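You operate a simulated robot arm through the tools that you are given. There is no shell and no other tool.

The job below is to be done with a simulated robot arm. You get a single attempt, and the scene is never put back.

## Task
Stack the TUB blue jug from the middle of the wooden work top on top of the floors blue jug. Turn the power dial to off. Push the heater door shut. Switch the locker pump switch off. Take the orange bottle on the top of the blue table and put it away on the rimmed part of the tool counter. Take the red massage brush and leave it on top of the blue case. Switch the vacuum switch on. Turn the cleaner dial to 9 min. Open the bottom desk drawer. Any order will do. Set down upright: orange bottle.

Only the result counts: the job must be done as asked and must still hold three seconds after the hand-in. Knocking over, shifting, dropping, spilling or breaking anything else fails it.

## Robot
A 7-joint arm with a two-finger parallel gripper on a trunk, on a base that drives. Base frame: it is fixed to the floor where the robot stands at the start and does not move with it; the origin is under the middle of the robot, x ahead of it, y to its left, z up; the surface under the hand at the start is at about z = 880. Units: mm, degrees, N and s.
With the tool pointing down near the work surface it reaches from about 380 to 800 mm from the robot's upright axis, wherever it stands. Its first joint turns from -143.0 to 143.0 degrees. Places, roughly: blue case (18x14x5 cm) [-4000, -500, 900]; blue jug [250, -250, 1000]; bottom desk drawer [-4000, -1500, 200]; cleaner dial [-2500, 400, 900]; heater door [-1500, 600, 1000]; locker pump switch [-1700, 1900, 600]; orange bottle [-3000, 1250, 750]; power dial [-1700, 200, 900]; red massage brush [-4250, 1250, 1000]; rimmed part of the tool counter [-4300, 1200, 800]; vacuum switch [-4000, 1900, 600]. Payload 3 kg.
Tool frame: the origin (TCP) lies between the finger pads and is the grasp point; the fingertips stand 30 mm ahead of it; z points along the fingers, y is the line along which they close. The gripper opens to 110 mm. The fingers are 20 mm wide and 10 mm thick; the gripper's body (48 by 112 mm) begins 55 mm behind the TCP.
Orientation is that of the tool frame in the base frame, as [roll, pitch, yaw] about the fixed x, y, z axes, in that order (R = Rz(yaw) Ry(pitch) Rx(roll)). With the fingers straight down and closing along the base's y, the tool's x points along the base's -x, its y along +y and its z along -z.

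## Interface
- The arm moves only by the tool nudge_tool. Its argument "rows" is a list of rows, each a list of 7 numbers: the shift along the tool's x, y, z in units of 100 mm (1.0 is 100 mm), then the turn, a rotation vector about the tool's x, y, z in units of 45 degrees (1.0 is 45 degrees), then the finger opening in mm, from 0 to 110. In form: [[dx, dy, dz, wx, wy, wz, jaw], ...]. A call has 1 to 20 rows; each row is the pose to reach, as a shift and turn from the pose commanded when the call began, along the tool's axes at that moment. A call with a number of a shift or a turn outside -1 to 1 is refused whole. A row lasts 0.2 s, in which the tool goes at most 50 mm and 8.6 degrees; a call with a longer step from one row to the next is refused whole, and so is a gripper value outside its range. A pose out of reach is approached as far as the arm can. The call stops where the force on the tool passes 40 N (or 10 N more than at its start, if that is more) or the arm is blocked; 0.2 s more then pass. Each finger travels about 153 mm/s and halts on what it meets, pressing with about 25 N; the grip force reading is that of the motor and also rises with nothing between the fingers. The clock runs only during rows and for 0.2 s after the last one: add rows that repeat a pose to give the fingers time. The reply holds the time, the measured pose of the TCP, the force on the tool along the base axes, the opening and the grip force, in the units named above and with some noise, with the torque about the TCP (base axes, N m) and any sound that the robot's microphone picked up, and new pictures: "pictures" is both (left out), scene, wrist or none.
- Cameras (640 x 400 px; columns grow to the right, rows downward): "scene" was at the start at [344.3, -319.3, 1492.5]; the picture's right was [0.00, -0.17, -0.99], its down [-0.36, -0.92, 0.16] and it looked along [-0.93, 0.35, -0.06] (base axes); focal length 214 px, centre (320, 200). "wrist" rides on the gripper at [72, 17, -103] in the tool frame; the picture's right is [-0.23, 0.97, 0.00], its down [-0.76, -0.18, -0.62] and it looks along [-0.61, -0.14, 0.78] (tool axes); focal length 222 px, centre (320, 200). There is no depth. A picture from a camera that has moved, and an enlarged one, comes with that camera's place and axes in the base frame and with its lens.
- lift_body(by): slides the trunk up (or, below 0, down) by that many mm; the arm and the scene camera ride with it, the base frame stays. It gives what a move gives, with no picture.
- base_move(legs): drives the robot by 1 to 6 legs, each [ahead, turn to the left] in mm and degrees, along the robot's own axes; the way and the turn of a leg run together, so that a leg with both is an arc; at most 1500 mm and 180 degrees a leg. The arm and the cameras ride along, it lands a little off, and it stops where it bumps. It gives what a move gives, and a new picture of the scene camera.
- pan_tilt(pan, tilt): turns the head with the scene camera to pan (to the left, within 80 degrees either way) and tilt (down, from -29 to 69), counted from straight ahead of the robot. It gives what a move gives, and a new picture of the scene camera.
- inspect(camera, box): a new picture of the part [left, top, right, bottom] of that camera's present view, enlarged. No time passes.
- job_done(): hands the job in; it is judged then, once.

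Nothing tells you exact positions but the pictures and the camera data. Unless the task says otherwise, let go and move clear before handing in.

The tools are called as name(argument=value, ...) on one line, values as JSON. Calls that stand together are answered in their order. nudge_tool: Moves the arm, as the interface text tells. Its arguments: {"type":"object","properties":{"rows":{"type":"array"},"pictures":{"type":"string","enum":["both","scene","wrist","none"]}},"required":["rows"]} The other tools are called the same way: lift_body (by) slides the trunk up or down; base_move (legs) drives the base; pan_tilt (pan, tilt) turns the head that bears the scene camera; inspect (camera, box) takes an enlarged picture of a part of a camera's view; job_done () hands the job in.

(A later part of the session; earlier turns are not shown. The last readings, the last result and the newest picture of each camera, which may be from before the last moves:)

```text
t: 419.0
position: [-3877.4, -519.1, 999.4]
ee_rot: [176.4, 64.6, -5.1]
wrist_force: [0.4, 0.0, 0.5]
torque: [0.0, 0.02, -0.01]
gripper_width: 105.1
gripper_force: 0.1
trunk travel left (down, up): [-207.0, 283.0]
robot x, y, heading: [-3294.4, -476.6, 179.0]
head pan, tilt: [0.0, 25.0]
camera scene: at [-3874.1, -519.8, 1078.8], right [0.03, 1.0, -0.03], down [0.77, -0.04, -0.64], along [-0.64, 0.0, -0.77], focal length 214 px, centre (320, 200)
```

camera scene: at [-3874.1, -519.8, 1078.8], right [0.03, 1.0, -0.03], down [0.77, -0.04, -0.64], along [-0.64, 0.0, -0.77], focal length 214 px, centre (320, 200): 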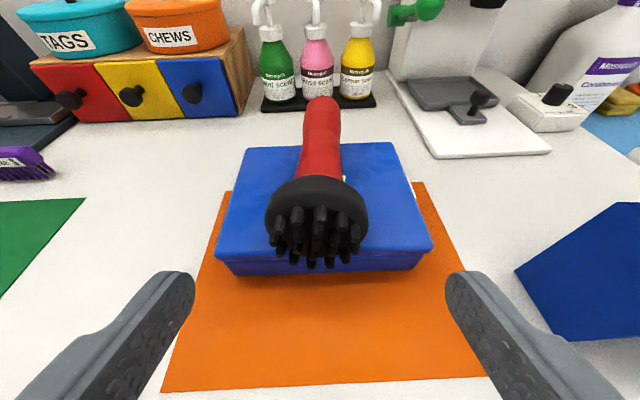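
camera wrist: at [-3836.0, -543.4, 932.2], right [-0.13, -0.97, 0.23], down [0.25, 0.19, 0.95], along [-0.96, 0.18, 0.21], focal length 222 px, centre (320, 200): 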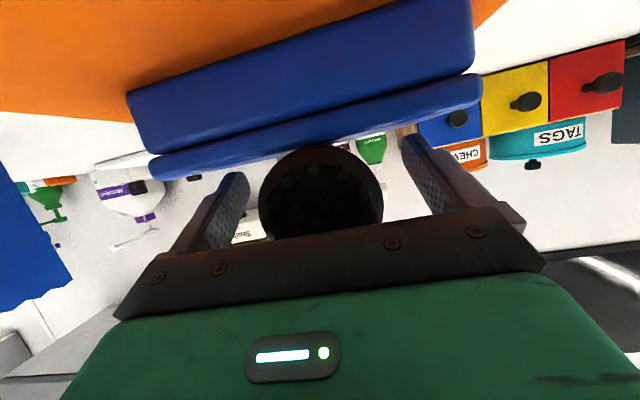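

The brush rests on the blue case. Next: the cleaner dial on the dark counter (≈(−2620,416,900)). I'll raise up, turn right and position at about (−3240,−80).

lift_body(by=283)

base_move(legs=[[0, -25], [0, -25], [0, -25], [0, -22], [390, 0]])

```text
t: 421.8
position: [-3877.4, -519.6, 1283.2]
ee_rot: [177.1, 64.7, -4.5]
wrist_force: [0.8, -0.2, -0.2]
torque: [0.0, 0.0, 0.02]
gripper_width: 105.4
gripper_force: 0.0
trunk travel left (down, up): [-490.0, 0.0]
robot x, y, heading: [-3293.9, -474.0, 178.9]
head pan, tilt: [0.0, 25.0]
```

```text
t: 423.7
position: [-3843.3, -272.5, 1284.0]
ee_rot: [177.0, 64.5, -29.3]
wrist_force: [0.0, -0.4, 0.2]
torque: [0.0, -0.01, 0.04]
gripper_width: 104.9
gripper_force: 0.0
trunk travel left (down, up): [-490.0, 0.0]
robot x, y, heading: [-3301.2, -486.4, 154.5]
head pan, tilt: [0.0, 25.0]
stopped in leg 1: the robot was blocked; the commanded pose is now the measured one
camera scene: at [-3840.0, -274.1, 1363.8], right [0.45, 0.89, -0.02], down [0.68, -0.36, -0.64], along [-0.58, 0.27, -0.77], focal length 214 px, centre (320, 200)
```

scene: 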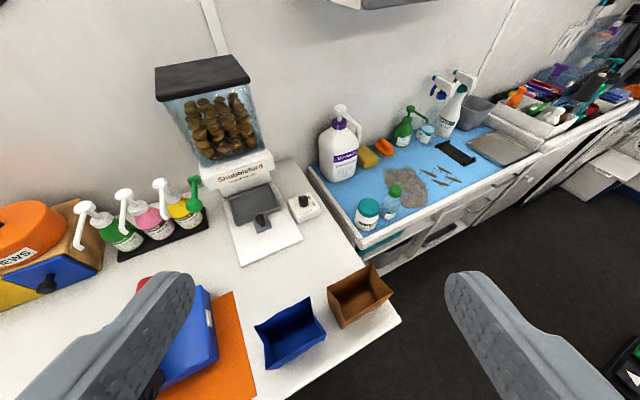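

base_move(legs=[[0, -24], [0, -24], [0, -24]])

```text
t: 425.5
position: [-3712.7, -70.7, 1285.5]
ee_rot: [177.0, 64.4, -53.2]
wrist_force: [-0.7, 0.2, 0.0]
torque: [-0.02, -0.03, -0.01]
gripper_width: 105.3
gripper_force: 0.0
trunk travel left (down, up): [-490.0, 0.0]
robot x, y, heading: [-3310.1, -494.9, 130.5]
head pan, tilt: [0.0, 25.0]
stopped in leg 1: the robot was blocked; the commanded pose is now the measured one
camera scene: at [-3709.7, -74.4, 1365.2], right [0.77, 0.64, -0.02], down [0.48, -0.6, -0.64], along [-0.42, 0.48, -0.77], focal length 214 px, centre (320, 200)
```

scene: 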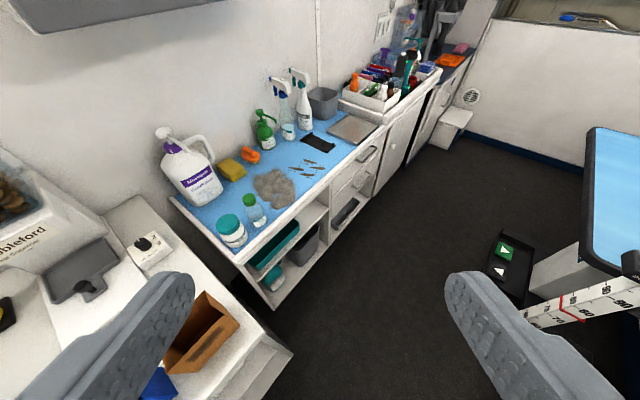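

base_move(legs=[[0, -25]])

base_move(legs=[[0, -24]])

base_move(legs=[[400, 0]])

```text
t: 427.2
position: [-3502.1, 62.6, 1287.1]
ee_rot: [176.9, 64.3, -77.8]
wrist_force: [-0.3, 1.4, -0.4]
torque: [-0.03, -0.01, 0.01]
gripper_width: 105.2
gripper_force: 0.1
trunk travel left (down, up): [-490.0, 0.0]
robot x, y, heading: [-3324.8, -496.9, 106.2]
head pan, tilt: [0.0, 25.0]
stopped in leg 1: the robot was blocked; the commanded pose is now the measured one
camera scene: at [-3501.0, 56.8, 1366.3], right [0.97, 0.26, -0.02], down [0.19, -0.75, -0.63], along [-0.18, 0.61, -0.77], focal length 214 px, centre (320, 200)
```

scene: 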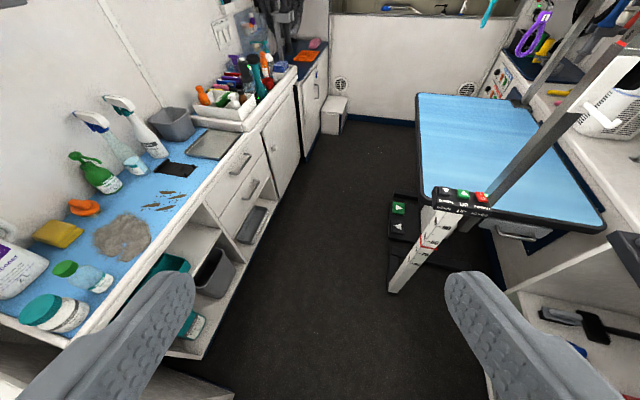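

```text
t: 429.1
position: [-3260.8, 87.2, 1287.6]
ee_rot: [176.9, 64.2, -101.8]
wrist_force: [-0.3, -0.6, -0.5]
torque: [-0.01, 0.01, 0.04]
gripper_width: 105.3
gripper_force: 0.0
trunk travel left (down, up): [-490.0, 0.0]
robot x, y, heading: [-3335.9, -491.4, 82.4]
head pan, tilt: [0.0, 25.0]
stopped in leg 1: the robot was blocked; the commanded pose is now the measured one
camera scene: at [-3260.8, 81.4, 1367.5], right [0.99, -0.16, -0.02], down [-0.14, -0.76, -0.63], along [0.08, 0.63, -0.77], focal length 214 px, centre (320, 200)
```

scene: 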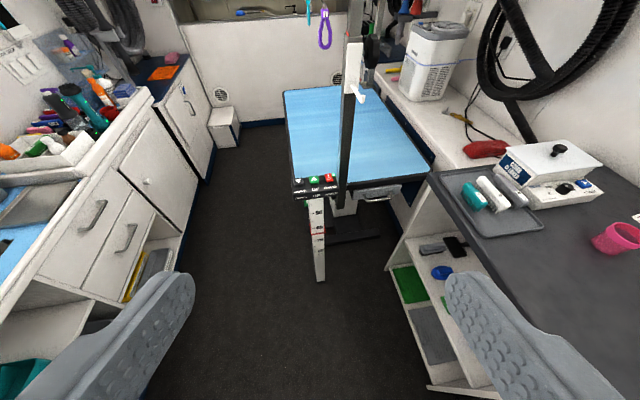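

```text
t: 431.5
position: [-3204.1, 474.9, 1288.7]
ee_rot: [177.0, 64.2, -102.1]
wrist_force: [-0.1, 0.8, 0.3]
torque: [-0.03, 0.02, 0.0]
gripper_width: 104.9
gripper_force: 0.0
trunk travel left (down, up): [-490.0, 0.0]
robot x, y, heading: [-3289.1, -108.7, 81.8]
head pan, tilt: [0.0, 25.0]
camera scene: at [-3204.0, 469.4, 1367.5], right [0.99, -0.16, -0.02], down [-0.14, -0.76, -0.63], along [0.08, 0.63, -0.77], focal length 214 px, centre (320, 200)
```

scene: 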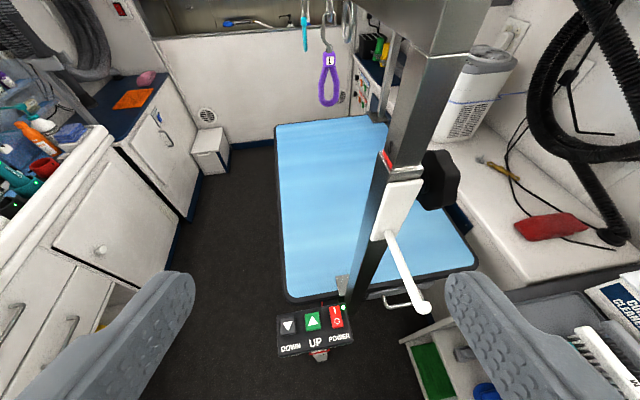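

I can see the cleaner (white box with a black knob) on the dark counter. Turning right toward it.

base_move(legs=[[0, -25]])

base_move(legs=[[0, -25]])

inspect(camera="scene", box=[160, 60, 480, 260])

```text
t: 433.4
position: [-2965.5, 384.2, 1290.3]
ee_rot: [176.9, 64.2, -127.4]
wrist_force: [-0.2, 0.2, -0.1]
torque: [0.02, 0.0, 0.03]
gripper_width: 104.9
gripper_force: 0.1
trunk travel left (down, up): [-490.0, 0.0]
robot x, y, heading: [-3300.7, -96.7, 56.8]
head pan, tilt: [0.0, 25.0]
stopped in leg 1: the robot was blocked; the commanded pose is now the measured one
camera scene: at [-2966.3, 377.8, 1368.9], right [0.82, -0.57, -0.02], down [-0.45, -0.63, -0.63], along [0.34, 0.53, -0.77], focal length 214 px, centre (320, 200)
```

scene: 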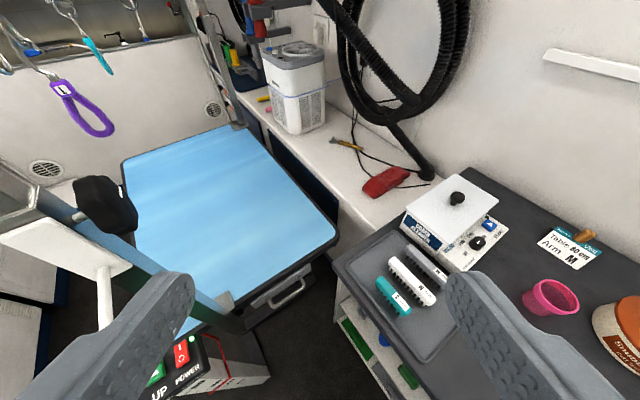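

```text
t: 435.1
position: [-2791.7, 200.0, 1289.6]
ee_rot: [176.9, 64.2, -152.5]
wrist_force: [-0.1, -0.6, 0.2]
torque: [-0.01, 0.01, 0.02]
gripper_width: 104.9
gripper_force: 0.0
trunk travel left (down, up): [-490.0, 0.0]
robot x, y, heading: [-3303.8, -87.8, 31.8]
head pan, tilt: [0.0, 25.0]
camera scene: at [-2794.2, 194.7, 1368.9], right [0.51, -0.86, -0.02], down [-0.68, -0.38, -0.63], along [0.53, 0.34, -0.77], focal length 214 px, centre (320, 200)
```

scene: 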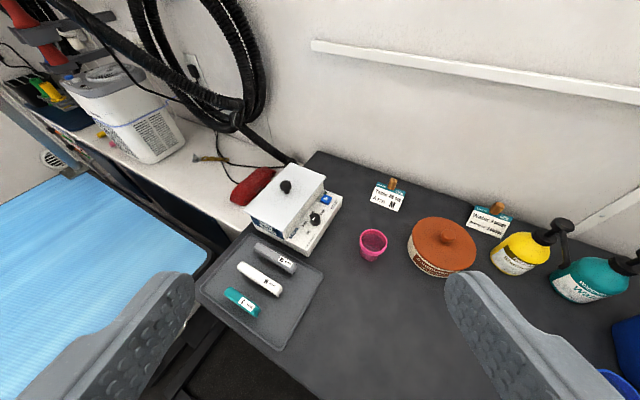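

```text
2.00 times, centred on (320, 160) of scene
camera zoom: at [-2794.2, 194.7, 1368.9], right [0.51, -0.86, -0.02], down [-0.68, -0.38, -0.63], along [0.53, 0.34, -0.77], focal length 429 px, centre (320, 280)
```

zoom: 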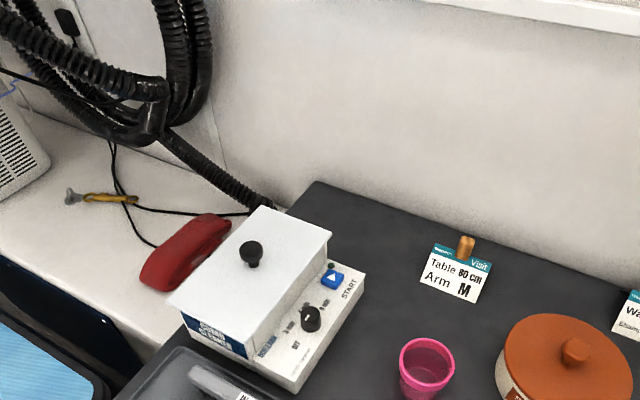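

inspect(camera="scene", box=[270, 180, 350, 260])

pan_tilt(pan=0, tilt=0)

inspect(camera="scene", box=[260, 270, 360, 370])

```text
5.00 times, centred on (310, 220) of scene
camera zoom: at [-2794.2, 194.7, 1368.9], right [0.51, -0.86, -0.02], down [-0.68, -0.38, -0.63], along [0.53, 0.34, -0.77], focal length 1072 px, centre (370, 100)
```

zoom: 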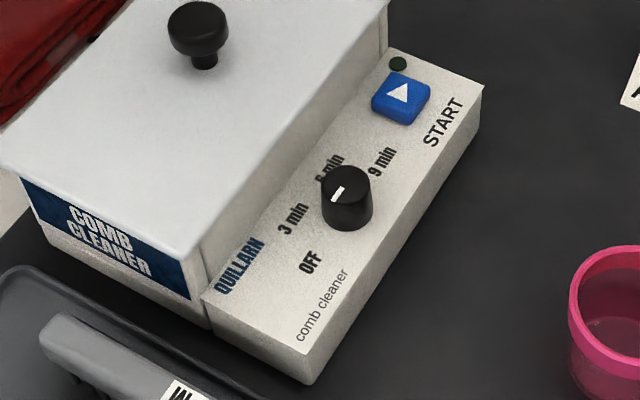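

```text
t: 436.0
position: [-2790.9, 200.2, 1289.9]
ee_rot: [176.7, 64.2, -152.4]
wrist_force: [0.1, -0.5, -0.8]
torque: [0.03, -0.01, -0.02]
gripper_width: 105.2
gripper_force: 0.2
trunk travel left (down, up): [-490.0, 0.0]
robot x, y, heading: [-3314.1, -85.3, 31.9]
head pan, tilt: [0.0, 0.0]
camera scene: at [-2780.4, 201.8, 1406.6], right [0.51, -0.86, -0.02], down [-0.39, -0.2, -0.9], along [0.77, 0.47, -0.44], focal length 214 px, centre (320, 200)
```

scene: 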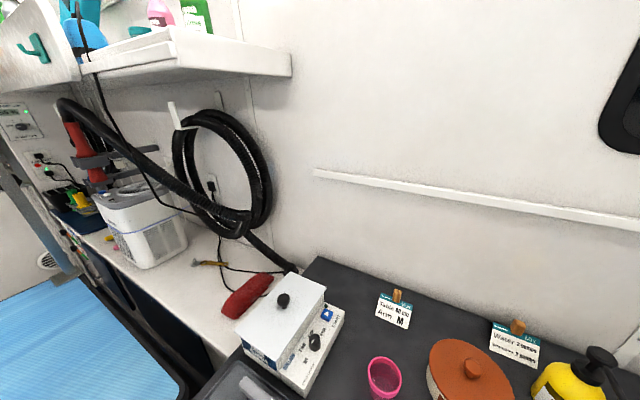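

```text
4.00 times, centred on (310, 320) of scene
camera zoom: at [-2780.4, 201.8, 1406.6], right [0.51, -0.86, -0.02], down [-0.39, -0.2, -0.9], along [0.77, 0.47, -0.44], focal length 858 px, centre (360, -280)
```

zoom: 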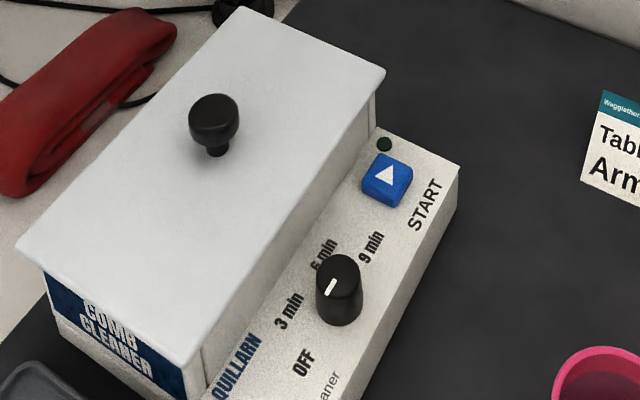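

The comb cleaner's dial has a vertical axis on a flat panel: OFF, 3, 6, 9 min; it now points at 3 min. I'll move a bit closer and bring the hand above it pointing down.

base_move(legs=[[130, 0]])

nudge_tool(rows=[[0, 0, 0.1, 0, 0.15, 0, 80], [0, 0, 0.3, 0, 0.3, 0, 80], [0, 0, 0.5, 0, 0.45, 0, 80], [0, 0, 0.7, 0, 0.6, 0, 80], [0, 0, 0.8, 0, 0.72, 0, 80], [0, 0, 0.8, 0, 0.72, 0, 80]], pictures="none")

nudge_tool(rows=[[0, 0, 0, 0, 0.15, 0, 80], [0, 0, 0, 0, 0.3, 0, 80], [0, 0, 0, 0, 0.45, 0, 80], [0, 0, 0, 0, 0.6, 0, 80], [0, 0, 0, 0, 0.71, 0, 80], [0, 0, 0, 0, 0.71, 0, 80]])

```text
t: 437.3
position: [-2680.8, 269.3, 1289.4]
ee_rot: [176.8, 64.3, -152.4]
wrist_force: [-0.5, 0.5, 0.5]
torque: [-0.02, 0.01, -0.03]
gripper_width: 105.0
gripper_force: 0.1
trunk travel left (down, up): [-490.0, 0.0]
robot x, y, heading: [-3191.6, -12.9, 31.9]
head pan, tilt: [0.0, 0.0]
camera scene: at [-2670.3, 271.5, 1406.6], right [0.51, -0.86, -0.02], down [-0.39, -0.2, -0.9], along [0.77, 0.47, -0.44], focal length 214 px, centre (320, 200)
```

scene: 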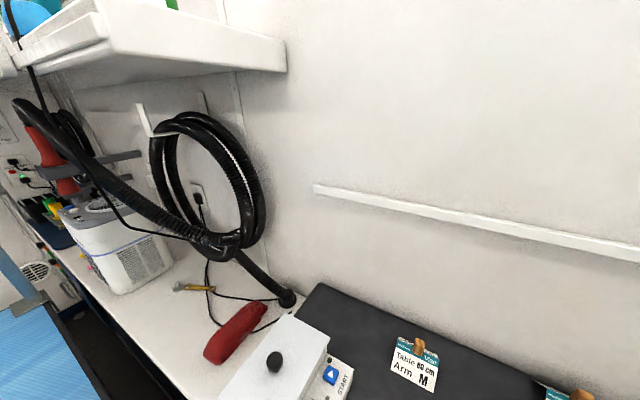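

```text
t: 438.7
position: [-2617.8, 309.5, 1255.0]
ee_rot: [178.3, 31.5, -150.2]
wrist_force: [0.1, 0.7, -1.0]
torque: [-0.05, -0.07, -0.04]
gripper_width: 80.1
gripper_force: 0.0
trunk travel left (down, up): [-490.0, 0.0]
robot x, y, heading: [-3196.5, -17.1, 32.0]
head pan, tilt: [0.0, 0.0]
```

```text
t: 440.1
position: [-2619.8, 277.8, 1249.0]
ee_rot: [178.0, 0.2, -148.5]
wrist_force: [0.2, -1.8, 0.0]
torque: [0.07, 0.06, -0.03]
gripper_width: 80.1
gripper_force: 0.0
out of reach, approached as far as the arm can: row 4, 5, 6
trunk travel left (down, up): [-490.0, 0.0]
robot x, y, heading: [-3191.7, -15.6, 31.8]
head pan, tilt: [0.0, 0.0]
camera scene: at [-2527.8, 332.5, 1289.8], right [0.52, -0.85, -0.03], down [-0.85, -0.52, 0.0], along [-0.02, 0.03, -1.0], focal length 214 px, centre (320, 200)
camera wrist: at [-2689.6, 250.9, 1352.6], right [-0.31, 0.95, 0.03], down [0.75, 0.23, 0.62], along [0.58, 0.22, -0.78], focal length 222 px, centre (320, 200)
```

scene: 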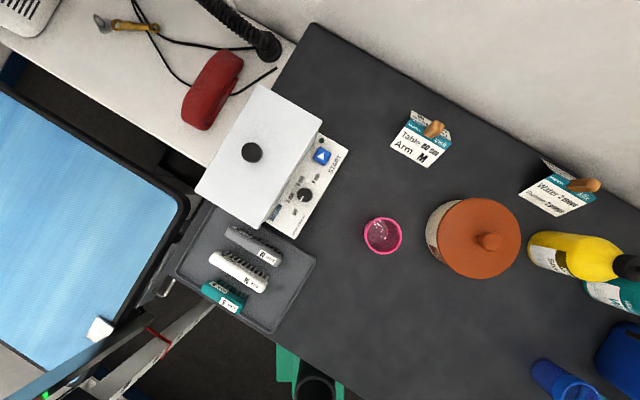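
wrist: 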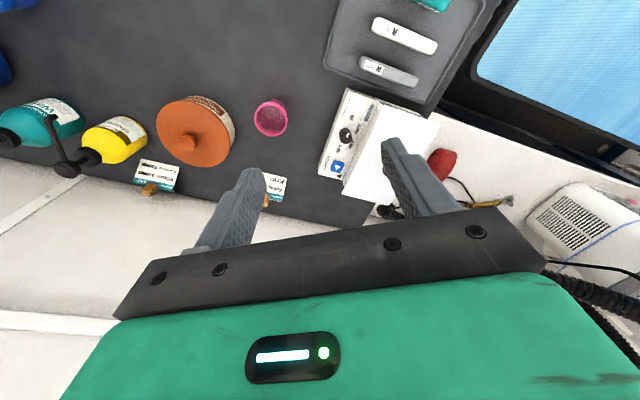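

inspect(camera="scene", box=[264, 125, 364, 245])

inspect(camera="scene", box=[284, 175, 334, 215])

```text
3.33 times, centred on (314, 185) of scene
camera zoom: at [-2527.8, 332.5, 1289.8], right [0.52, -0.85, -0.03], down [-0.85, -0.52, 0.0], along [-0.02, 0.03, -1.0], focal length 715 px, centre (340, 250)
```

zoom: 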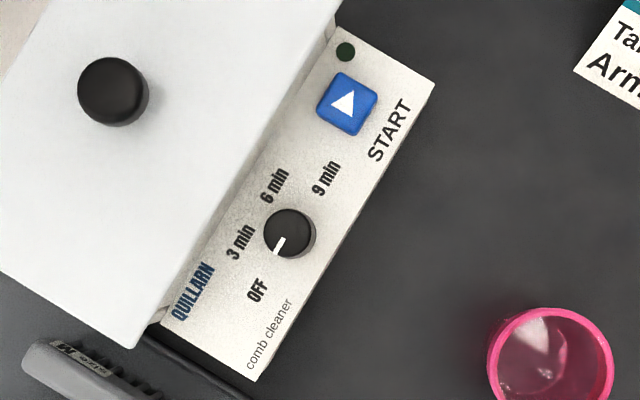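

```text
10.00 times, centred on (309, 195) of scene
camera zoom: at [-2527.8, 332.5, 1289.8], right [0.52, -0.85, -0.03], down [-0.85, -0.52, 0.0], along [-0.02, 0.03, -1.0], focal length 2145 px, centre (430, 250)
```

zoom: 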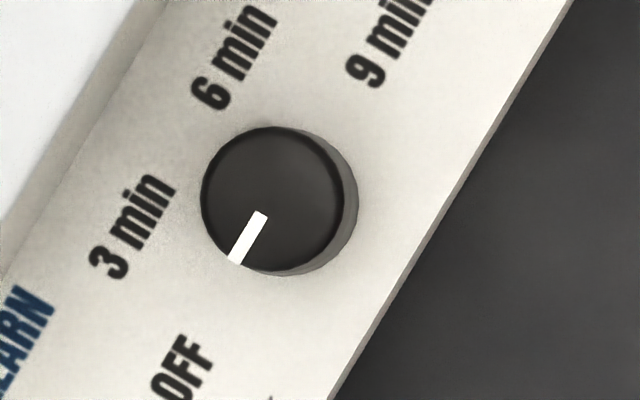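

The pointer is actually at OFF, and 9 min is 180° clockwise from it. Knob top is at about (−2542,371.5,917), 25 mm wide. I'll park the head and come down above the knob.

pan_tilt(pan=80, tilt=69)

nudge_tool(rows=[[-0.1, 0.05, 0.3, 0, 0, 0, 60], [-0.25, 0.1, 0.6, 0.02, 0, 0, 60], [-0.4, 0.15, 0.9, 0.04, 0, 0, 60], [-0.58, 0.2, 1.0, 0.04, 0, 0, 60], [-0.58, 0.2, 1.0, 0.04, 0, 0, 60]], pictures="none")

nudge_tool(rows=[[-0.1, 0.05, 0.2, 0, 0, 0, 60], [-0.25, 0.1, 0.4, 0, 0, 0, 60], [-0.4, 0.15, 0.6, 0, 0, 0, 60], [-0.58, 0.2, 0.8, 0, 0, 0, 60], [-0.58, 0.2, 0.8, 0, 0, 0, 60]], pictures="wrist")

```text
t: 441.6
position: [-2621.8, 280.6, 1249.6]
ee_rot: [178.2, 0.2, -148.4]
wrist_force: [0.5, 0.6, -0.7]
torque: [-0.02, -0.02, 0.0]
gripper_width: 80.1
gripper_force: 0.0
trunk travel left (down, up): [-490.0, 0.0]
robot x, y, heading: [-3195.3, -14.1, 31.9]
head pan, tilt: [80.0, 68.8]
camera scene: at [-2641.7, 327.5, 1371.5], right [0.08, -0.12, -0.99], down [0.17, -0.98, 0.13], along [-0.98, -0.18, -0.06], focal length 214 px, centre (320, 200)
```

scene: 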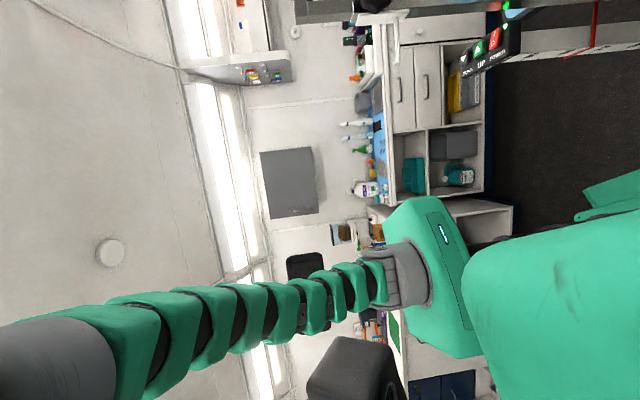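

```text
t: 442.8
position: [-2595.1, 288.4, 1148.1]
ee_rot: [179.4, 0.5, -147.9]
wrist_force: [0.3, -0.4, 0.3]
torque: [-0.02, 0.01, 0.0]
gripper_width: 60.1
gripper_force: 0.2
out of reach, approached as far as the arm can: row 1, 2, 3, 4, 5
trunk travel left (down, up): [-490.0, 0.0]
robot x, y, heading: [-3193.6, -18.4, 32.1]
head pan, tilt: [80.0, 68.8]
```

```text
t: 444.0
position: [-2579.3, 289.7, 1067.0]
ee_rot: [178.9, 0.8, -147.9]
wrist_force: [-0.1, 0.0, -0.1]
torque: [0.0, 0.04, 0.0]
gripper_width: 60.1
gripper_force: 0.1
out of reach, approached as far as the arm can: row 1, 2, 3, 4, 5
trunk travel left (down, up): [-490.0, 0.0]
robot x, y, heading: [-3195.1, -14.5, 31.9]
head pan, tilt: [80.0, 68.8]
camera wrist: at [-2648.5, 263.1, 1169.5], right [-0.33, 0.94, 0.02], down [0.74, 0.24, 0.63], along [0.59, 0.22, -0.78], focal length 222 px, centre (320, 200)
```

wrist: 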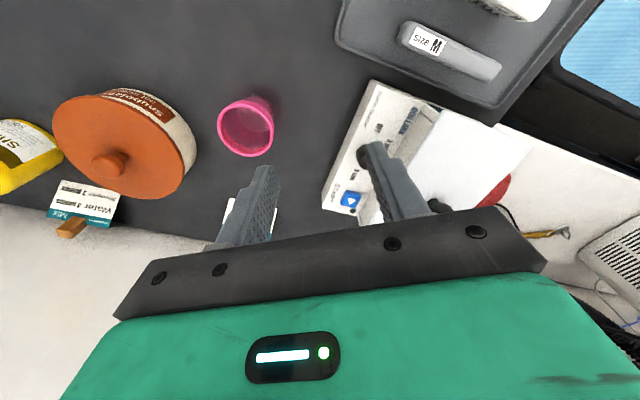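

The knob is just beyond tool-down reach from here. I'll fold the hand back, then reposition the base closer (heading ~75°).

nudge_tool(rows=[[0.1, 0, -0.3, 0, 0, 0, 60], [0.3, 0, -0.6, 0, 0, 0, 60], [0.6, 0, -0.8, 0, 0, 0, 60], [0.8, 0, -0.8, 0, 0, 0, 60], [0.8, 0, -0.8, 0, 0, 0, 60]], pictures="none")

nudge_tool(rows=[[0.3, 0, -0.3, 0, 0, 0, 60], [0.6, 0, -0.6, 0, 0, 0, 60], [0.9, 0, -0.8, 0, 0, 0, 60], [1.0, 0, -0.8, 0, 0, 0, 60], [1.0, 0, -0.8, 0, 0, 0, 60]], pictures="none")

pan_tilt(pan=0, tilt=-10)

base_move(legs=[[0, 22]])

base_move(legs=[[0, 21]])

```text
t: 445.2
position: [-2650.1, 248.9, 1147.3]
ee_rot: [-179.7, 0.0, -149.4]
wrist_force: [0.2, 0.3, 0.2]
torque: [-0.03, 0.0, 0.0]
gripper_width: 59.9
gripper_force: 0.1
out of reach, approached as far as the arm can: row 1
trunk travel left (down, up): [-490.0, 0.0]
robot x, y, heading: [-3197.0, -16.3, 31.6]
head pan, tilt: [80.0, 68.8]
```

```text
t: 446.4
position: [-2737.3, 199.4, 1229.2]
ee_rot: [-179.6, -0.2, -149.4]
wrist_force: [0.3, 0.2, -0.1]
torque: [-0.05, 0.01, 0.01]
gripper_width: 60.2
gripper_force: 0.0
trunk travel left (down, up): [-490.0, 0.0]
robot x, y, heading: [-3195.2, -19.6, 31.8]
head pan, tilt: [80.0, 68.8]
```

```text
t: 447.9
position: [-2737.6, 198.9, 1229.7]
ee_rot: [-179.7, -0.2, -149.4]
wrist_force: [0.2, 0.5, -0.5]
torque: [-0.03, 0.0, -0.01]
gripper_width: 60.1
gripper_force: 0.0
trunk travel left (down, up): [-490.0, 0.0]
robot x, y, heading: [-3194.7, -16.2, 31.9]
head pan, tilt: [0.0, -10.0]
camera scene: at [-2630.7, 261.7, 1274.6], right [0.51, -0.86, 0.01], down [-0.85, -0.5, -0.17], along [0.15, 0.08, -0.99], focal length 214 px, centre (320, 200)
```

scene: 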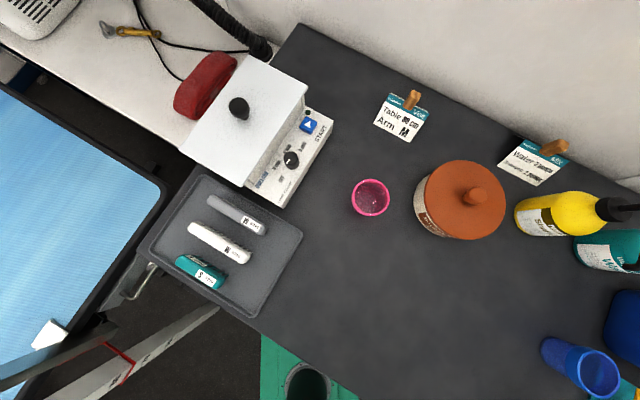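

```text
t: 449.5
position: [-2847.9, 352.1, 1230.2]
ee_rot: [-179.6, -0.2, -128.0]
wrist_force: [-0.6, 0.5, 0.1]
torque: [0.01, 0.0, 0.02]
gripper_width: 60.1
gripper_force: 0.0
trunk travel left (down, up): [-490.0, 0.0]
robot x, y, heading: [-3180.2, -24.4, 53.7]
head pan, tilt: [0.0, -10.0]
camera scene: at [-2771.6, 449.8, 1274.5], right [0.79, -0.62, 0.01], down [-0.61, -0.78, -0.17], along [0.11, 0.13, -0.99], focal length 214 px, centre (320, 200)
```

scene: 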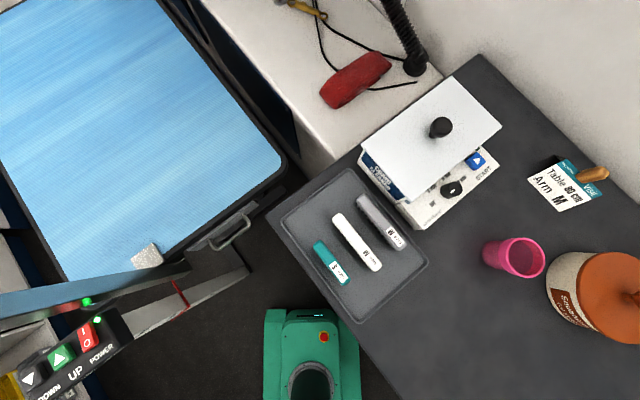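

```text
t: 451.1
position: [-3002.4, 450.7, 1229.1]
ee_rot: [-179.7, -0.2, -107.1]
wrist_force: [0.5, -0.1, 0.1]
torque: [-0.01, 0.05, 0.01]
gripper_width: 60.2
gripper_force: 0.1
trunk travel left (down, up): [-490.0, 0.0]
robot x, y, heading: [-3165.8, -24.3, 74.8]
head pan, tilt: [0.0, -10.0]
camera scene: at [-2967.4, 569.6, 1274.6], right [0.96, -0.29, 0.01], down [-0.29, -0.94, -0.17], along [0.06, 0.16, -0.99], focal length 214 px, centre (320, 200)
```

scene: 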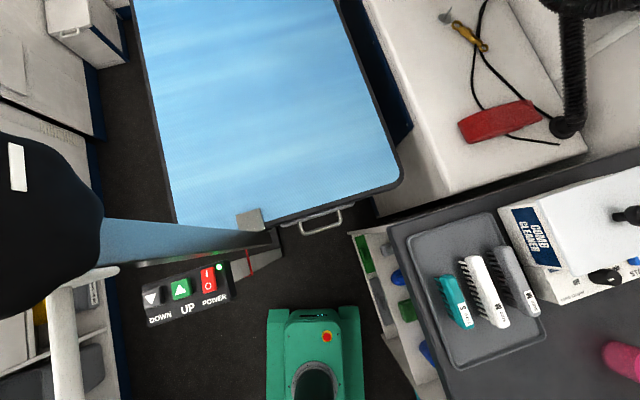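

The grooming-arm post is close on the left, so I'll swing the hand right toward the cleaner first, then creep forward.

nudge_tool(rows=[[0, -0.4, 0, 0, 0, 0, 60], [0.05, -0.8, 0, 0, 0, 0, 60], [0.07, -1.0, 0, 0, 0, 0, 60], [0.07, -1.0, 0, 0, 0, 0, 60]], pictures="none")

nudge_tool(rows=[[0, -0.4, 0, 0, 0, 0, 60], [0.05, -0.8, 0, 0, 0, 0, 60], [0.07, -1.0, 0, 0, 0, 0, 60], [0.07, -1.0, 0, 0, 0, 0, 60]], pictures="none")

nudge_tool(rows=[[0, -0.4, 0, 0, 0, 0, 60], [0.05, -0.8, 0, 0, 0, 0, 60], [0.07, -1.0, 0, 0, 0, 0, 60], [0.07, -1.0, 0, 0, 0, 0, 60]], pictures="none")

base_move(legs=[[125, 0]])

```text
t: 452.1
position: [-2907.5, 411.7, 1232.2]
ee_rot: [-179.6, -0.2, -107.1]
wrist_force: [0.4, 1.0, 0.5]
torque: [0.01, 0.01, -0.04]
gripper_width: 59.8
gripper_force: 0.0
trunk travel left (down, up): [-490.0, 0.0]
robot x, y, heading: [-3168.5, -26.7, 74.7]
head pan, tilt: [0.0, -10.0]
```

```text
t: 453.1
position: [-2815.7, 376.3, 1232.3]
ee_rot: [-179.6, -0.2, -107.1]
wrist_force: [-0.1, 0.4, 0.5]
torque: [0.0, -0.02, 0.01]
gripper_width: 60.0
gripper_force: 0.1
trunk travel left (down, up): [-490.0, 0.0]
robot x, y, heading: [-3167.9, -26.3, 74.8]
head pan, tilt: [0.0, -10.0]
```

```text
t: 454.1
position: [-2721.9, 343.2, 1233.8]
ee_rot: [-179.6, -0.2, -107.1]
wrist_force: [0.7, -0.4, -0.3]
torque: [-0.02, 0.02, 0.02]
gripper_width: 59.8
gripper_force: 0.1
trunk travel left (down, up): [-490.0, 0.0]
robot x, y, heading: [-3171.7, -25.4, 74.8]
head pan, tilt: [0.0, -10.0]
```

```text
t: 455.3
position: [-2690.2, 467.1, 1233.8]
ee_rot: [-179.5, -0.2, -106.9]
wrist_force: [0.8, 0.2, 0.3]
torque: [-0.02, -0.03, -0.01]
gripper_width: 59.9
gripper_force: 0.1
trunk travel left (down, up): [-490.0, 0.0]
robot x, y, heading: [-3127.9, 97.0, 75.0]
head pan, tilt: [0.0, -10.0]
camera scene: at [-2654.5, 585.6, 1279.6], right [0.96, -0.29, 0.01], down [-0.28, -0.94, -0.17], along [0.06, 0.16, -0.99], focal length 214 px, centre (320, 200)
```

scene: 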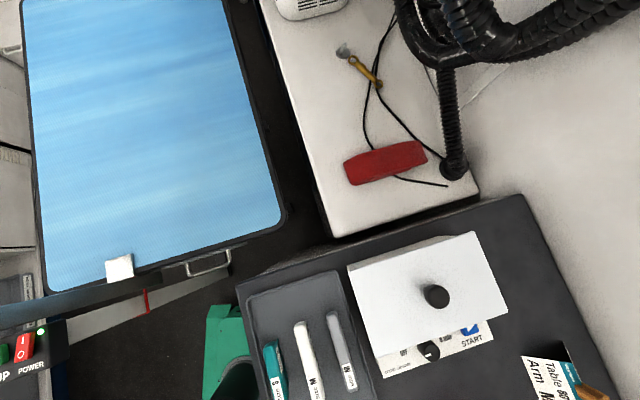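

nudge_tool(rows=[[0.08, -0.25, 0, 0, 0, 0, 60], [0.16, -0.5, 0.1, 0, 0, 0, 60], [0.24, -0.75, 0.3, 0, 0, 0, 60], [0.24, -0.85, 0.5, 0, 0, 0, 60], [0.24, -0.85, 0.5, 0, 0, 0, 60]], pictures="none")

nudge_tool(rows=[[0.08, -0.25, 0.1, 0, 0, 0, 60], [0.16, -0.5, 0.3, 0, 0, 0, 60], [0.24, -0.75, 0.5, 0, 0, 0, 60], [0.24, -0.85, 0.7, 0, 0, 0, 60], [0.24, -0.85, 0.7, 0, 0, 0, 60]])

```text
t: 456.5
position: [-2613.6, 419.4, 1185.7]
ee_rot: [-179.6, -0.2, -106.9]
wrist_force: [0.2, 0.1, 0.4]
torque: [-0.01, -0.04, 0.02]
gripper_width: 59.8
gripper_force: 0.0
trunk travel left (down, up): [-490.0, 0.0]
robot x, y, heading: [-3129.8, 101.6, 75.0]
head pan, tilt: [0.0, -10.0]
```

```text
t: 457.7
position: [-2540.2, 372.3, 1114.7]
ee_rot: [-179.5, -0.1, -107.0]
wrist_force: [-1.2, -0.3, -0.9]
torque: [0.01, 0.0, -0.01]
gripper_width: 59.9
gripper_force: 0.1
trunk travel left (down, up): [-490.0, 0.0]
robot x, y, heading: [-3132.1, 98.8, 74.9]
head pan, tilt: [0.0, -10.0]
camera scene: at [-2505.0, 490.2, 1160.7], right [0.96, -0.29, 0.01], down [-0.28, -0.94, -0.17], along [0.06, 0.16, -0.99], focal length 214 px, centre (320, 200)
camera wrist: at [-2577.2, 307.3, 1218.2], right [-0.87, 0.5, -0.01], down [0.39, 0.68, 0.62], along [0.32, 0.54, -0.78], focal length 222 px, centre (320, 200)
```

scene: 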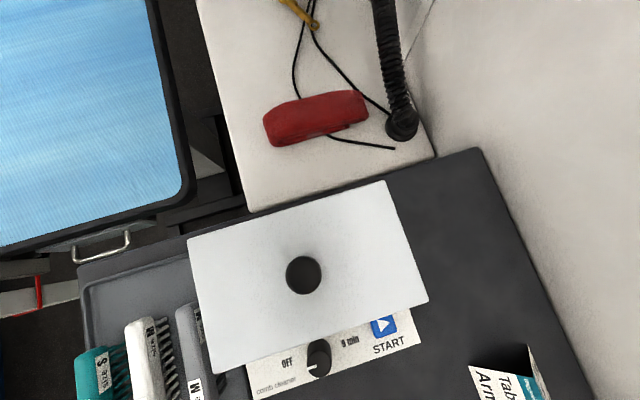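
wrist: 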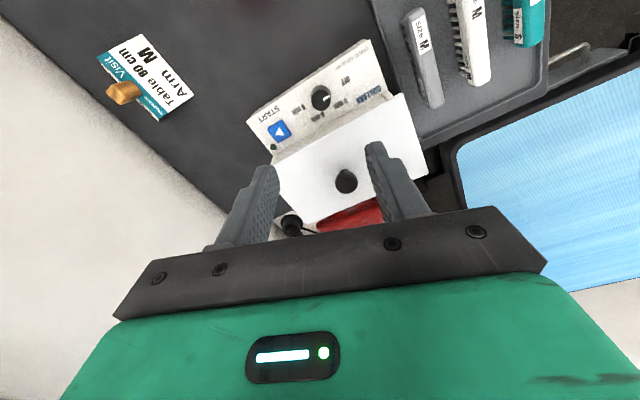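

Knob confirmed at (−2539.5,372). I'll park the head (the lid's handle is nearby), align the fingers along x, and descend onto the knob.

pan_tilt(pan=80, tilt=69)

nudge_tool(rows=[[0, 0, 0.3, 0, 0, -0.1, 50], [0, 0, 0.6, 0, 0, -0.222, 50], [0, 0, 0.9, 0, 0, -0.222, 50], [0, 0, 1.0, 0, 0, -0.222, 50], [0, 0, 1.0, 0, 0, -0.222, 50]], pictures="none")

nudge_tool(rows=[[0, 0, 0.2, 0, 0, 0, 50], [0, 0, 0.5, 0, 0, 0, 50], [0, 0, 0.5, 0, 0, 0, 50]], pictures="wrist")

```text
t: 459.2
position: [-2541.2, 372.5, 1116.0]
ee_rot: [-179.6, -0.3, -106.9]
wrist_force: [-0.6, -0.1, -0.2]
torque: [-0.01, -0.03, 0.02]
gripper_width: 60.2
gripper_force: 0.0
trunk travel left (down, up): [-490.0, 0.0]
robot x, y, heading: [-3134.1, 100.5, 74.8]
head pan, tilt: [80.0, 68.8]
camera scene: at [-2592.0, 396.4, 1235.7], right [0.17, -0.06, -0.98], down [0.77, -0.61, 0.17], along [-0.61, -0.79, -0.06], focal length 214 px, centre (320, 200)
```

scene: 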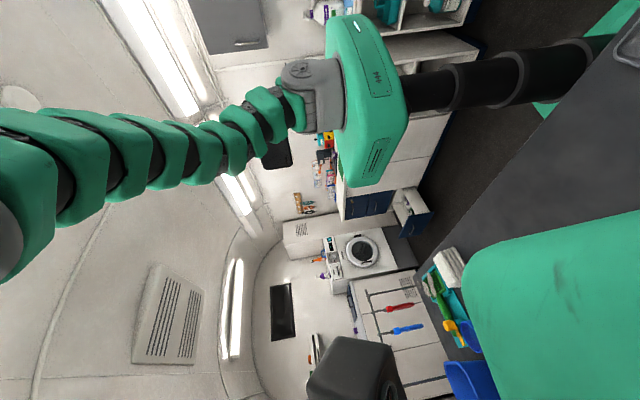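

```text
t: 460.4
position: [-2539.2, 370.8, 1015.8]
ee_rot: [-179.5, -0.1, -96.8]
wrist_force: [-0.4, 0.3, -0.2]
torque: [0.01, 0.04, -0.02]
gripper_width: 50.2
gripper_force: 0.1
trunk travel left (down, up): [-490.0, 0.0]
robot x, y, heading: [-3136.3, 95.8, 74.9]
head pan, tilt: [80.0, 68.8]
```

```text
t: 461.2
position: [-2539.1, 372.1, 964.7]
ee_rot: [-179.6, -0.2, -96.9]
wrist_force: [0.9, 0.3, 0.1]
torque: [0.0, 0.0, 0.0]
gripper_width: 50.2
gripper_force: 0.0
trunk travel left (down, up): [-490.0, 0.0]
robot x, y, heading: [-3133.2, 97.3, 74.9]
head pan, tilt: [80.0, 68.8]
camera wrist: at [-2564.0, 302.5, 1067.4], right [-0.94, 0.34, -0.01], down [0.26, 0.74, 0.62], along [0.22, 0.58, -0.78], focal length 222 px, centre (320, 200)
```

wrist: 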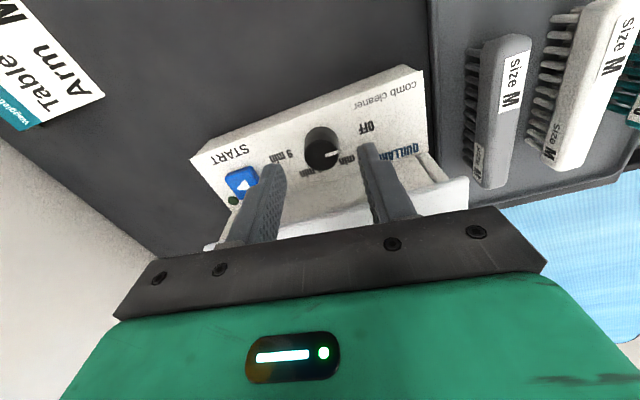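

nudge_tool(rows=[[0, 0, 0.1, 0, 0, 0, 50], [0, 0, 0.2, 0, 0, 0, 50], [0, 0, 0.28, 0, 0, 0, 50], [0, 0, 0.28, 0, 0, 0, 50]], pictures="none")

nudge_tool(rows=[[0, 0, 0.03, 0, 0, 0, 50], [0, 0, 0.05, 0, 0, 0, 50]], pictures="wrist")

```text
t: 462.2
position: [-2537.2, 370.2, 938.4]
ee_rot: [-179.7, -0.2, -97.0]
wrist_force: [0.5, -0.8, -0.9]
torque: [0.02, 0.01, -0.04]
gripper_width: 50.1
gripper_force: 0.1
trunk travel left (down, up): [-490.0, 0.0]
robot x, y, heading: [-3134.7, 98.3, 75.2]
head pan, tilt: [80.0, 68.8]
```

```text
t: 462.9
position: [-2538.6, 370.0, 934.1]
ee_rot: [-179.7, -0.3, -96.9]
wrist_force: [-0.2, -0.3, -0.3]
torque: [0.02, 0.01, 0.01]
gripper_width: 50.2
gripper_force: 0.0
trunk travel left (down, up): [-490.0, 0.0]
robot x, y, heading: [-3137.7, 97.6, 74.6]
head pan, tilt: [80.0, 68.8]
camera wrist: at [-2564.1, 300.0, 1036.5], right [-0.94, 0.34, -0.01], down [0.26, 0.74, 0.62], along [0.22, 0.58, -0.78], focal length 222 px, centre (320, 200)
```

wrist: 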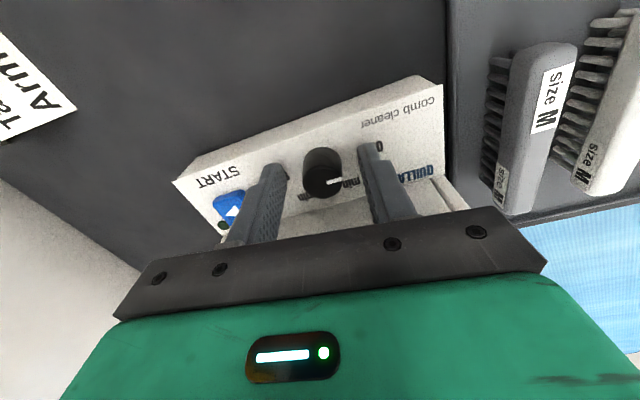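

nudge_tool(rows=[[-0.03, 0, 0.02, 0, 0, 0, 50], [-0.03, 0, 0.04, 0, 0, 0, 50], [-0.03, 0, 0.04, 0, 0, 0, 35], [-0.03, 0, 0.04, 0, 0, 0, 20], [-0.03, 0, 0.04, 0, 0, 0, 10], [-0.03, 0, 0.04, 0, 0, 0, 5], [-0.03, 0, 0.04, 0, 0, 0, 5]], pictures="wrist")

```text
t: 464.4
position: [-2539.3, 372.1, 929.6]
ee_rot: [-179.4, -0.1, -96.9]
wrist_force: [-5.9, 6.4, 25.4]
torque: [0.31, 0.16, 0.0]
gripper_width: 26.4
gripper_force: 45.5
trunk travel left (down, up): [-490.0, 0.0]
robot x, y, heading: [-3134.5, 95.7, 74.9]
head pan, tilt: [80.0, 68.8]
camera wrist: at [-2565.1, 302.6, 1033.0], right [-0.94, 0.34, -0.01], down [0.26, 0.74, 0.62], along [0.22, 0.58, -0.78], focal length 222 px, centre (320, 200)
```

wrist: 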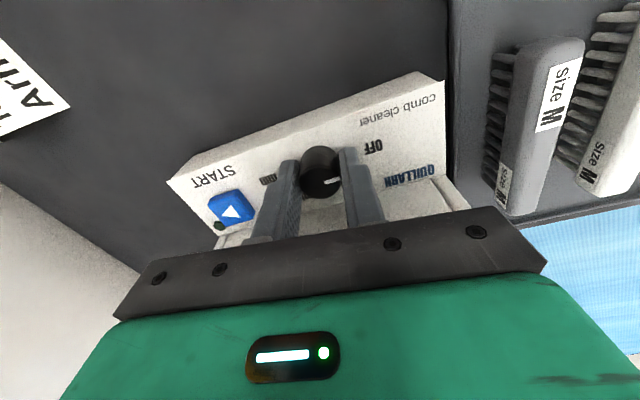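

Knob gripped (26.4 mm). Easing up slightly, then turning clockwise in three 40° steps.

nudge_tool(rows=[[0, 0, -0.02, 0, 0, 0, 5], [0, 0, -0.02, 0, 0, 0.15, 5], [0, 0, -0.02, 0, 0, 0.3, 5], [0, 0, -0.02, 0, 0, 0.45, 5], [0, 0, -0.02, 0, 0, 0.6, 5], [0, 0, -0.02, 0, 0, 0.75, 5], [0, 0, -0.02, 0, 0, 0.889, 5], [0, 0, -0.02, 0, 0, 0.889, 5]], pictures="wrist")

```text
t: 466.2
position: [-2539.6, 372.6, 930.5]
ee_rot: [-179.6, -0.1, -137.1]
wrist_force: [-18.9, 2.4, -16.0]
torque: [-0.29, 1.14, -0.02]
gripper_width: 26.4
gripper_force: 45.0
trunk travel left (down, up): [-490.0, 0.0]
robot x, y, heading: [-3135.6, 99.3, 74.9]
head pan, tilt: [80.0, 68.8]
camera wrist: at [-2603.7, 335.9, 1033.1], right [-0.5, 0.87, -0.01], down [0.68, 0.39, 0.62], along [0.54, 0.31, -0.78], focal length 222 px, centre (320, 200)
```

wrist: 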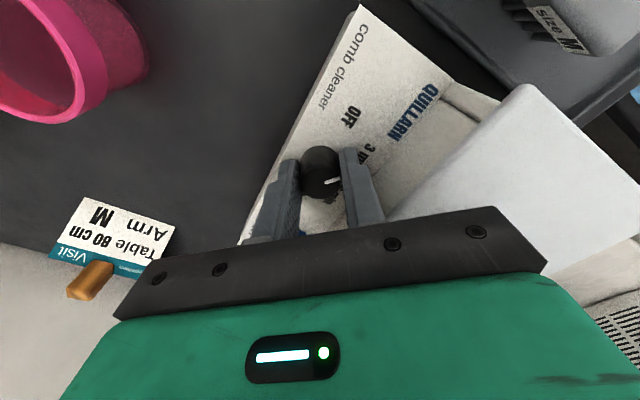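

nudge_tool(rows=[[0.011, 0.01, 0.012, 0, 0, 0, 5], [0.011, 0.01, 0.012, 0, 0, 0.15, 5], [0.011, 0.01, 0.012, 0, 0, 0.3, 5], [0.011, 0.01, 0.012, 0, 0, 0.45, 5], [0.011, 0.01, 0.012, 0, 0, 0.6, 5], [0.011, 0.01, 0.012, 0, 0, 0.75, 5], [0.011, 0.01, 0.012, 0, 0, 0.889, 5], [0.011, 0.01, 0.012, 0, 0, 0.889, 5]], pictures="wrist")

```text
t: 467.1
position: [-2541.6, 371.5, 932.0]
ee_rot: [179.8, 1.3, -151.3]
wrist_force: [12.9, 10.0, -29.2]
torque: [0.47, -0.77, -0.01]
gripper_width: 26.2
gripper_force: 45.3
out of reach, approached as far as the arm can: row 3, 4
trunk travel left (down, up): [-490.0, 0.0]
robot x, y, heading: [-3135.0, 96.1, 75.0]
head pan, tilt: [80.0, 68.8]
stopped in row 4: the force on the tool passed its limit at 59 N (the readings are from after the stop); the commanded pose is now the measured one
camera wrist: at [-2614.4, 349.5, 1033.0], right [-0.27, 0.96, 0.01], down [0.74, 0.2, 0.64], along [0.61, 0.18, -0.77], focal length 222 px, centre (320, 200)
```

wrist: 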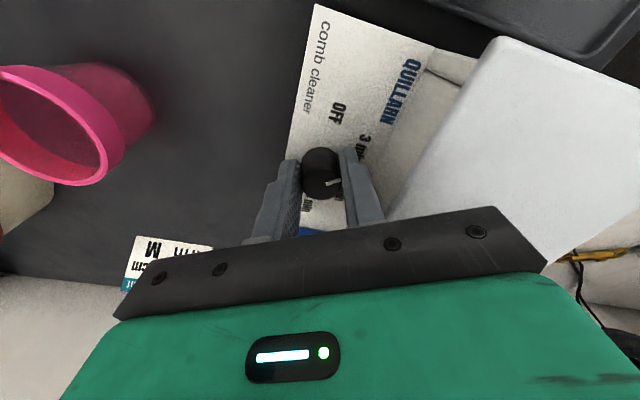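

The arm hit a reach limit mid-turn and is pulling up; releasing the knob now.

nudge_tool(rows=[[0, 0, 0, 0, 0, 0, 35], [0, 0, 0, 0, 0, 0, 45], [0, 0, 0, 0, 0, 0, 45]], pictures="none")

nudge_tool(rows=[[0, 0, -0.2, 0, 0, 0, 45], [0, 0, -0.5, 0, 0, 0, 45], [0, 0, -0.7, 0, 0, 0, 45], [0, 0, -0.7, 0, 0, 0, 45]], pictures="wrist")

```text
t: 467.9
position: [-2543.5, 367.5, 933.6]
ee_rot: [179.8, 1.3, -151.3]
wrist_force: [0.2, -0.4, -0.3]
torque: [0.02, 0.02, 0.02]
gripper_width: 44.9
gripper_force: 0.1
trunk travel left (down, up): [-490.0, 0.0]
robot x, y, heading: [-3131.5, 98.1, 74.9]
head pan, tilt: [80.0, 68.8]
```

```text
t: 468.9
position: [-2546.1, 368.1, 1002.8]
ee_rot: [179.9, 1.4, -151.2]
wrist_force: [0.8, 0.1, -0.1]
torque: [0.0, -0.02, -0.02]
gripper_width: 44.9
gripper_force: 0.1
trunk travel left (down, up): [-490.0, 0.0]
robot x, y, heading: [-3131.2, 100.9, 74.9]
head pan, tilt: [80.0, 68.8]
camera wrist: at [-2618.3, 346.3, 1103.9], right [-0.27, 0.96, 0.01], down [0.74, 0.2, 0.64], along [0.62, 0.18, -0.77], focal length 222 px, centre (320, 200)
```

wrist: 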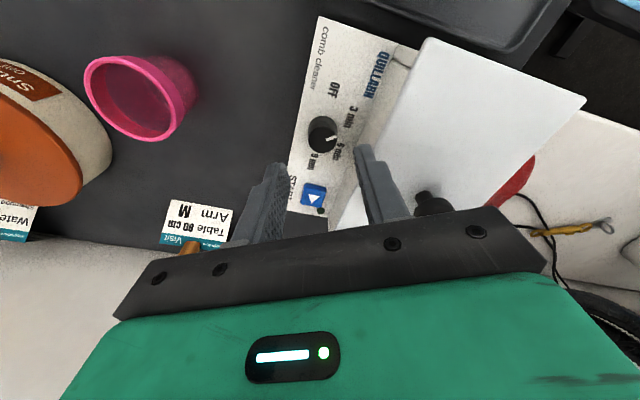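

inspect(camera="wrist", box=[285, 70, 375, 190])

```text
3.33 times, centred on (330, 130) of wrist
camera zoom: at [-2618.3, 346.3, 1103.9], right [-0.27, 0.96, 0.01], down [0.74, 0.2, 0.64], along [0.62, 0.18, -0.77], focal length 740 px, centre (287, 433)
```

zoom: 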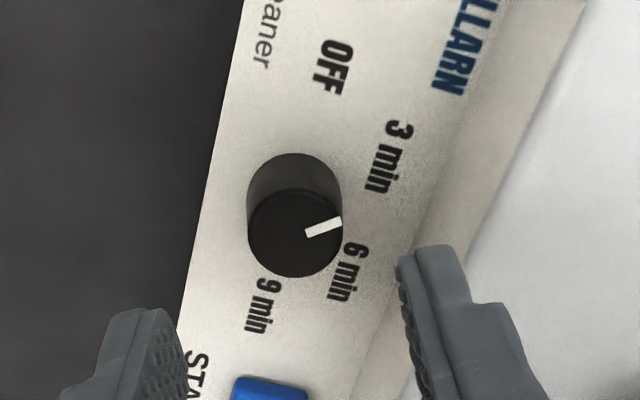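

The knob is now near 3 min. I'll raise, drive 70 mm closer for more reach, and continue the turn.

nudge_tool(rows=[[0, 0, -0.25, 0, 0, 0, 50], [0, 0, -0.5, 0, 0, 0, 50], [0, 0, -0.5, 0, 0, 0, 50]], pictures="none")

base_move(legs=[[65, 0]])

nudge_tool(rows=[[0.2, -0.1, 0, 0, 0, -0.15, 50], [0.4, -0.2, 0, 0, 0, -0.3, 50], [0.5, -0.3, 0, 0, 0, -0.45, 50], [0.55, -0.38, 0, 0, 0, -0.6, 50], [0.55, -0.38, 0, 0, 0, -0.75, 50], [0.55, -0.38, 0, 0, 0, -0.9, 50], [0.55, -0.38, 0, 0, 0, -1.0, 50]], pictures="wrist")

```text
t: 469.7
position: [-2546.8, 367.4, 1055.9]
ee_rot: [179.8, 1.3, -151.3]
wrist_force: [-0.9, 0.7, 0.1]
torque: [0.01, 0.02, -0.03]
gripper_width: 50.0
gripper_force: 0.1
trunk travel left (down, up): [-490.0, 0.0]
robot x, y, heading: [-3131.6, 98.6, 74.8]
head pan, tilt: [80.0, 68.8]
```

```text
t: 470.7
position: [-2529.8, 429.7, 1054.6]
ee_rot: [179.8, 1.3, -151.3]
wrist_force: [0.1, -0.7, -0.2]
torque: [0.0, 0.0, 0.03]
gripper_width: 50.2
gripper_force: 0.0
trunk travel left (down, up): [-490.0, 0.0]
robot x, y, heading: [-3119.8, 160.3, 75.1]
head pan, tilt: [80.0, 68.8]
camera scene: at [-2550.8, 478.9, 1175.9], right [0.1, -0.14, -0.99], down [0.12, -0.98, 0.15], along [-0.99, -0.13, -0.08], focal length 214 px, centre (320, 200)
```

scene: 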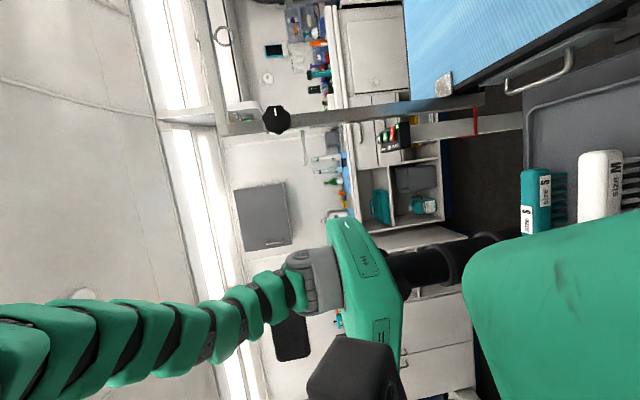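

```text
t: 472.3
position: [-2559.1, 370.4, 1055.5]
ee_rot: [-179.3, 1.1, -106.3]
wrist_force: [0.0, 0.3, 0.0]
torque: [-0.01, -0.01, -0.01]
gripper_width: 50.0
gripper_force: 0.2
trunk travel left (down, up): [-490.0, 0.0]
robot x, y, heading: [-3116.5, 158.9, 74.9]
head pan, tilt: [80.0, 68.8]
camera wrist: at [-2597.4, 302.8, 1156.8], right [-0.87, 0.49, -0.01], down [0.37, 0.67, 0.64], along [0.32, 0.55, -0.77], focal length 222 px, centre (320, 200)
```

wrist: 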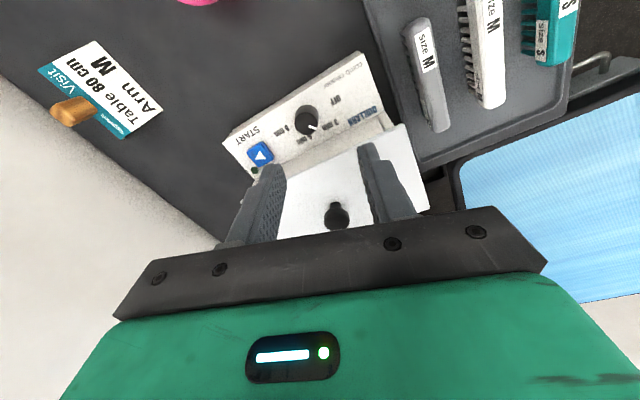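

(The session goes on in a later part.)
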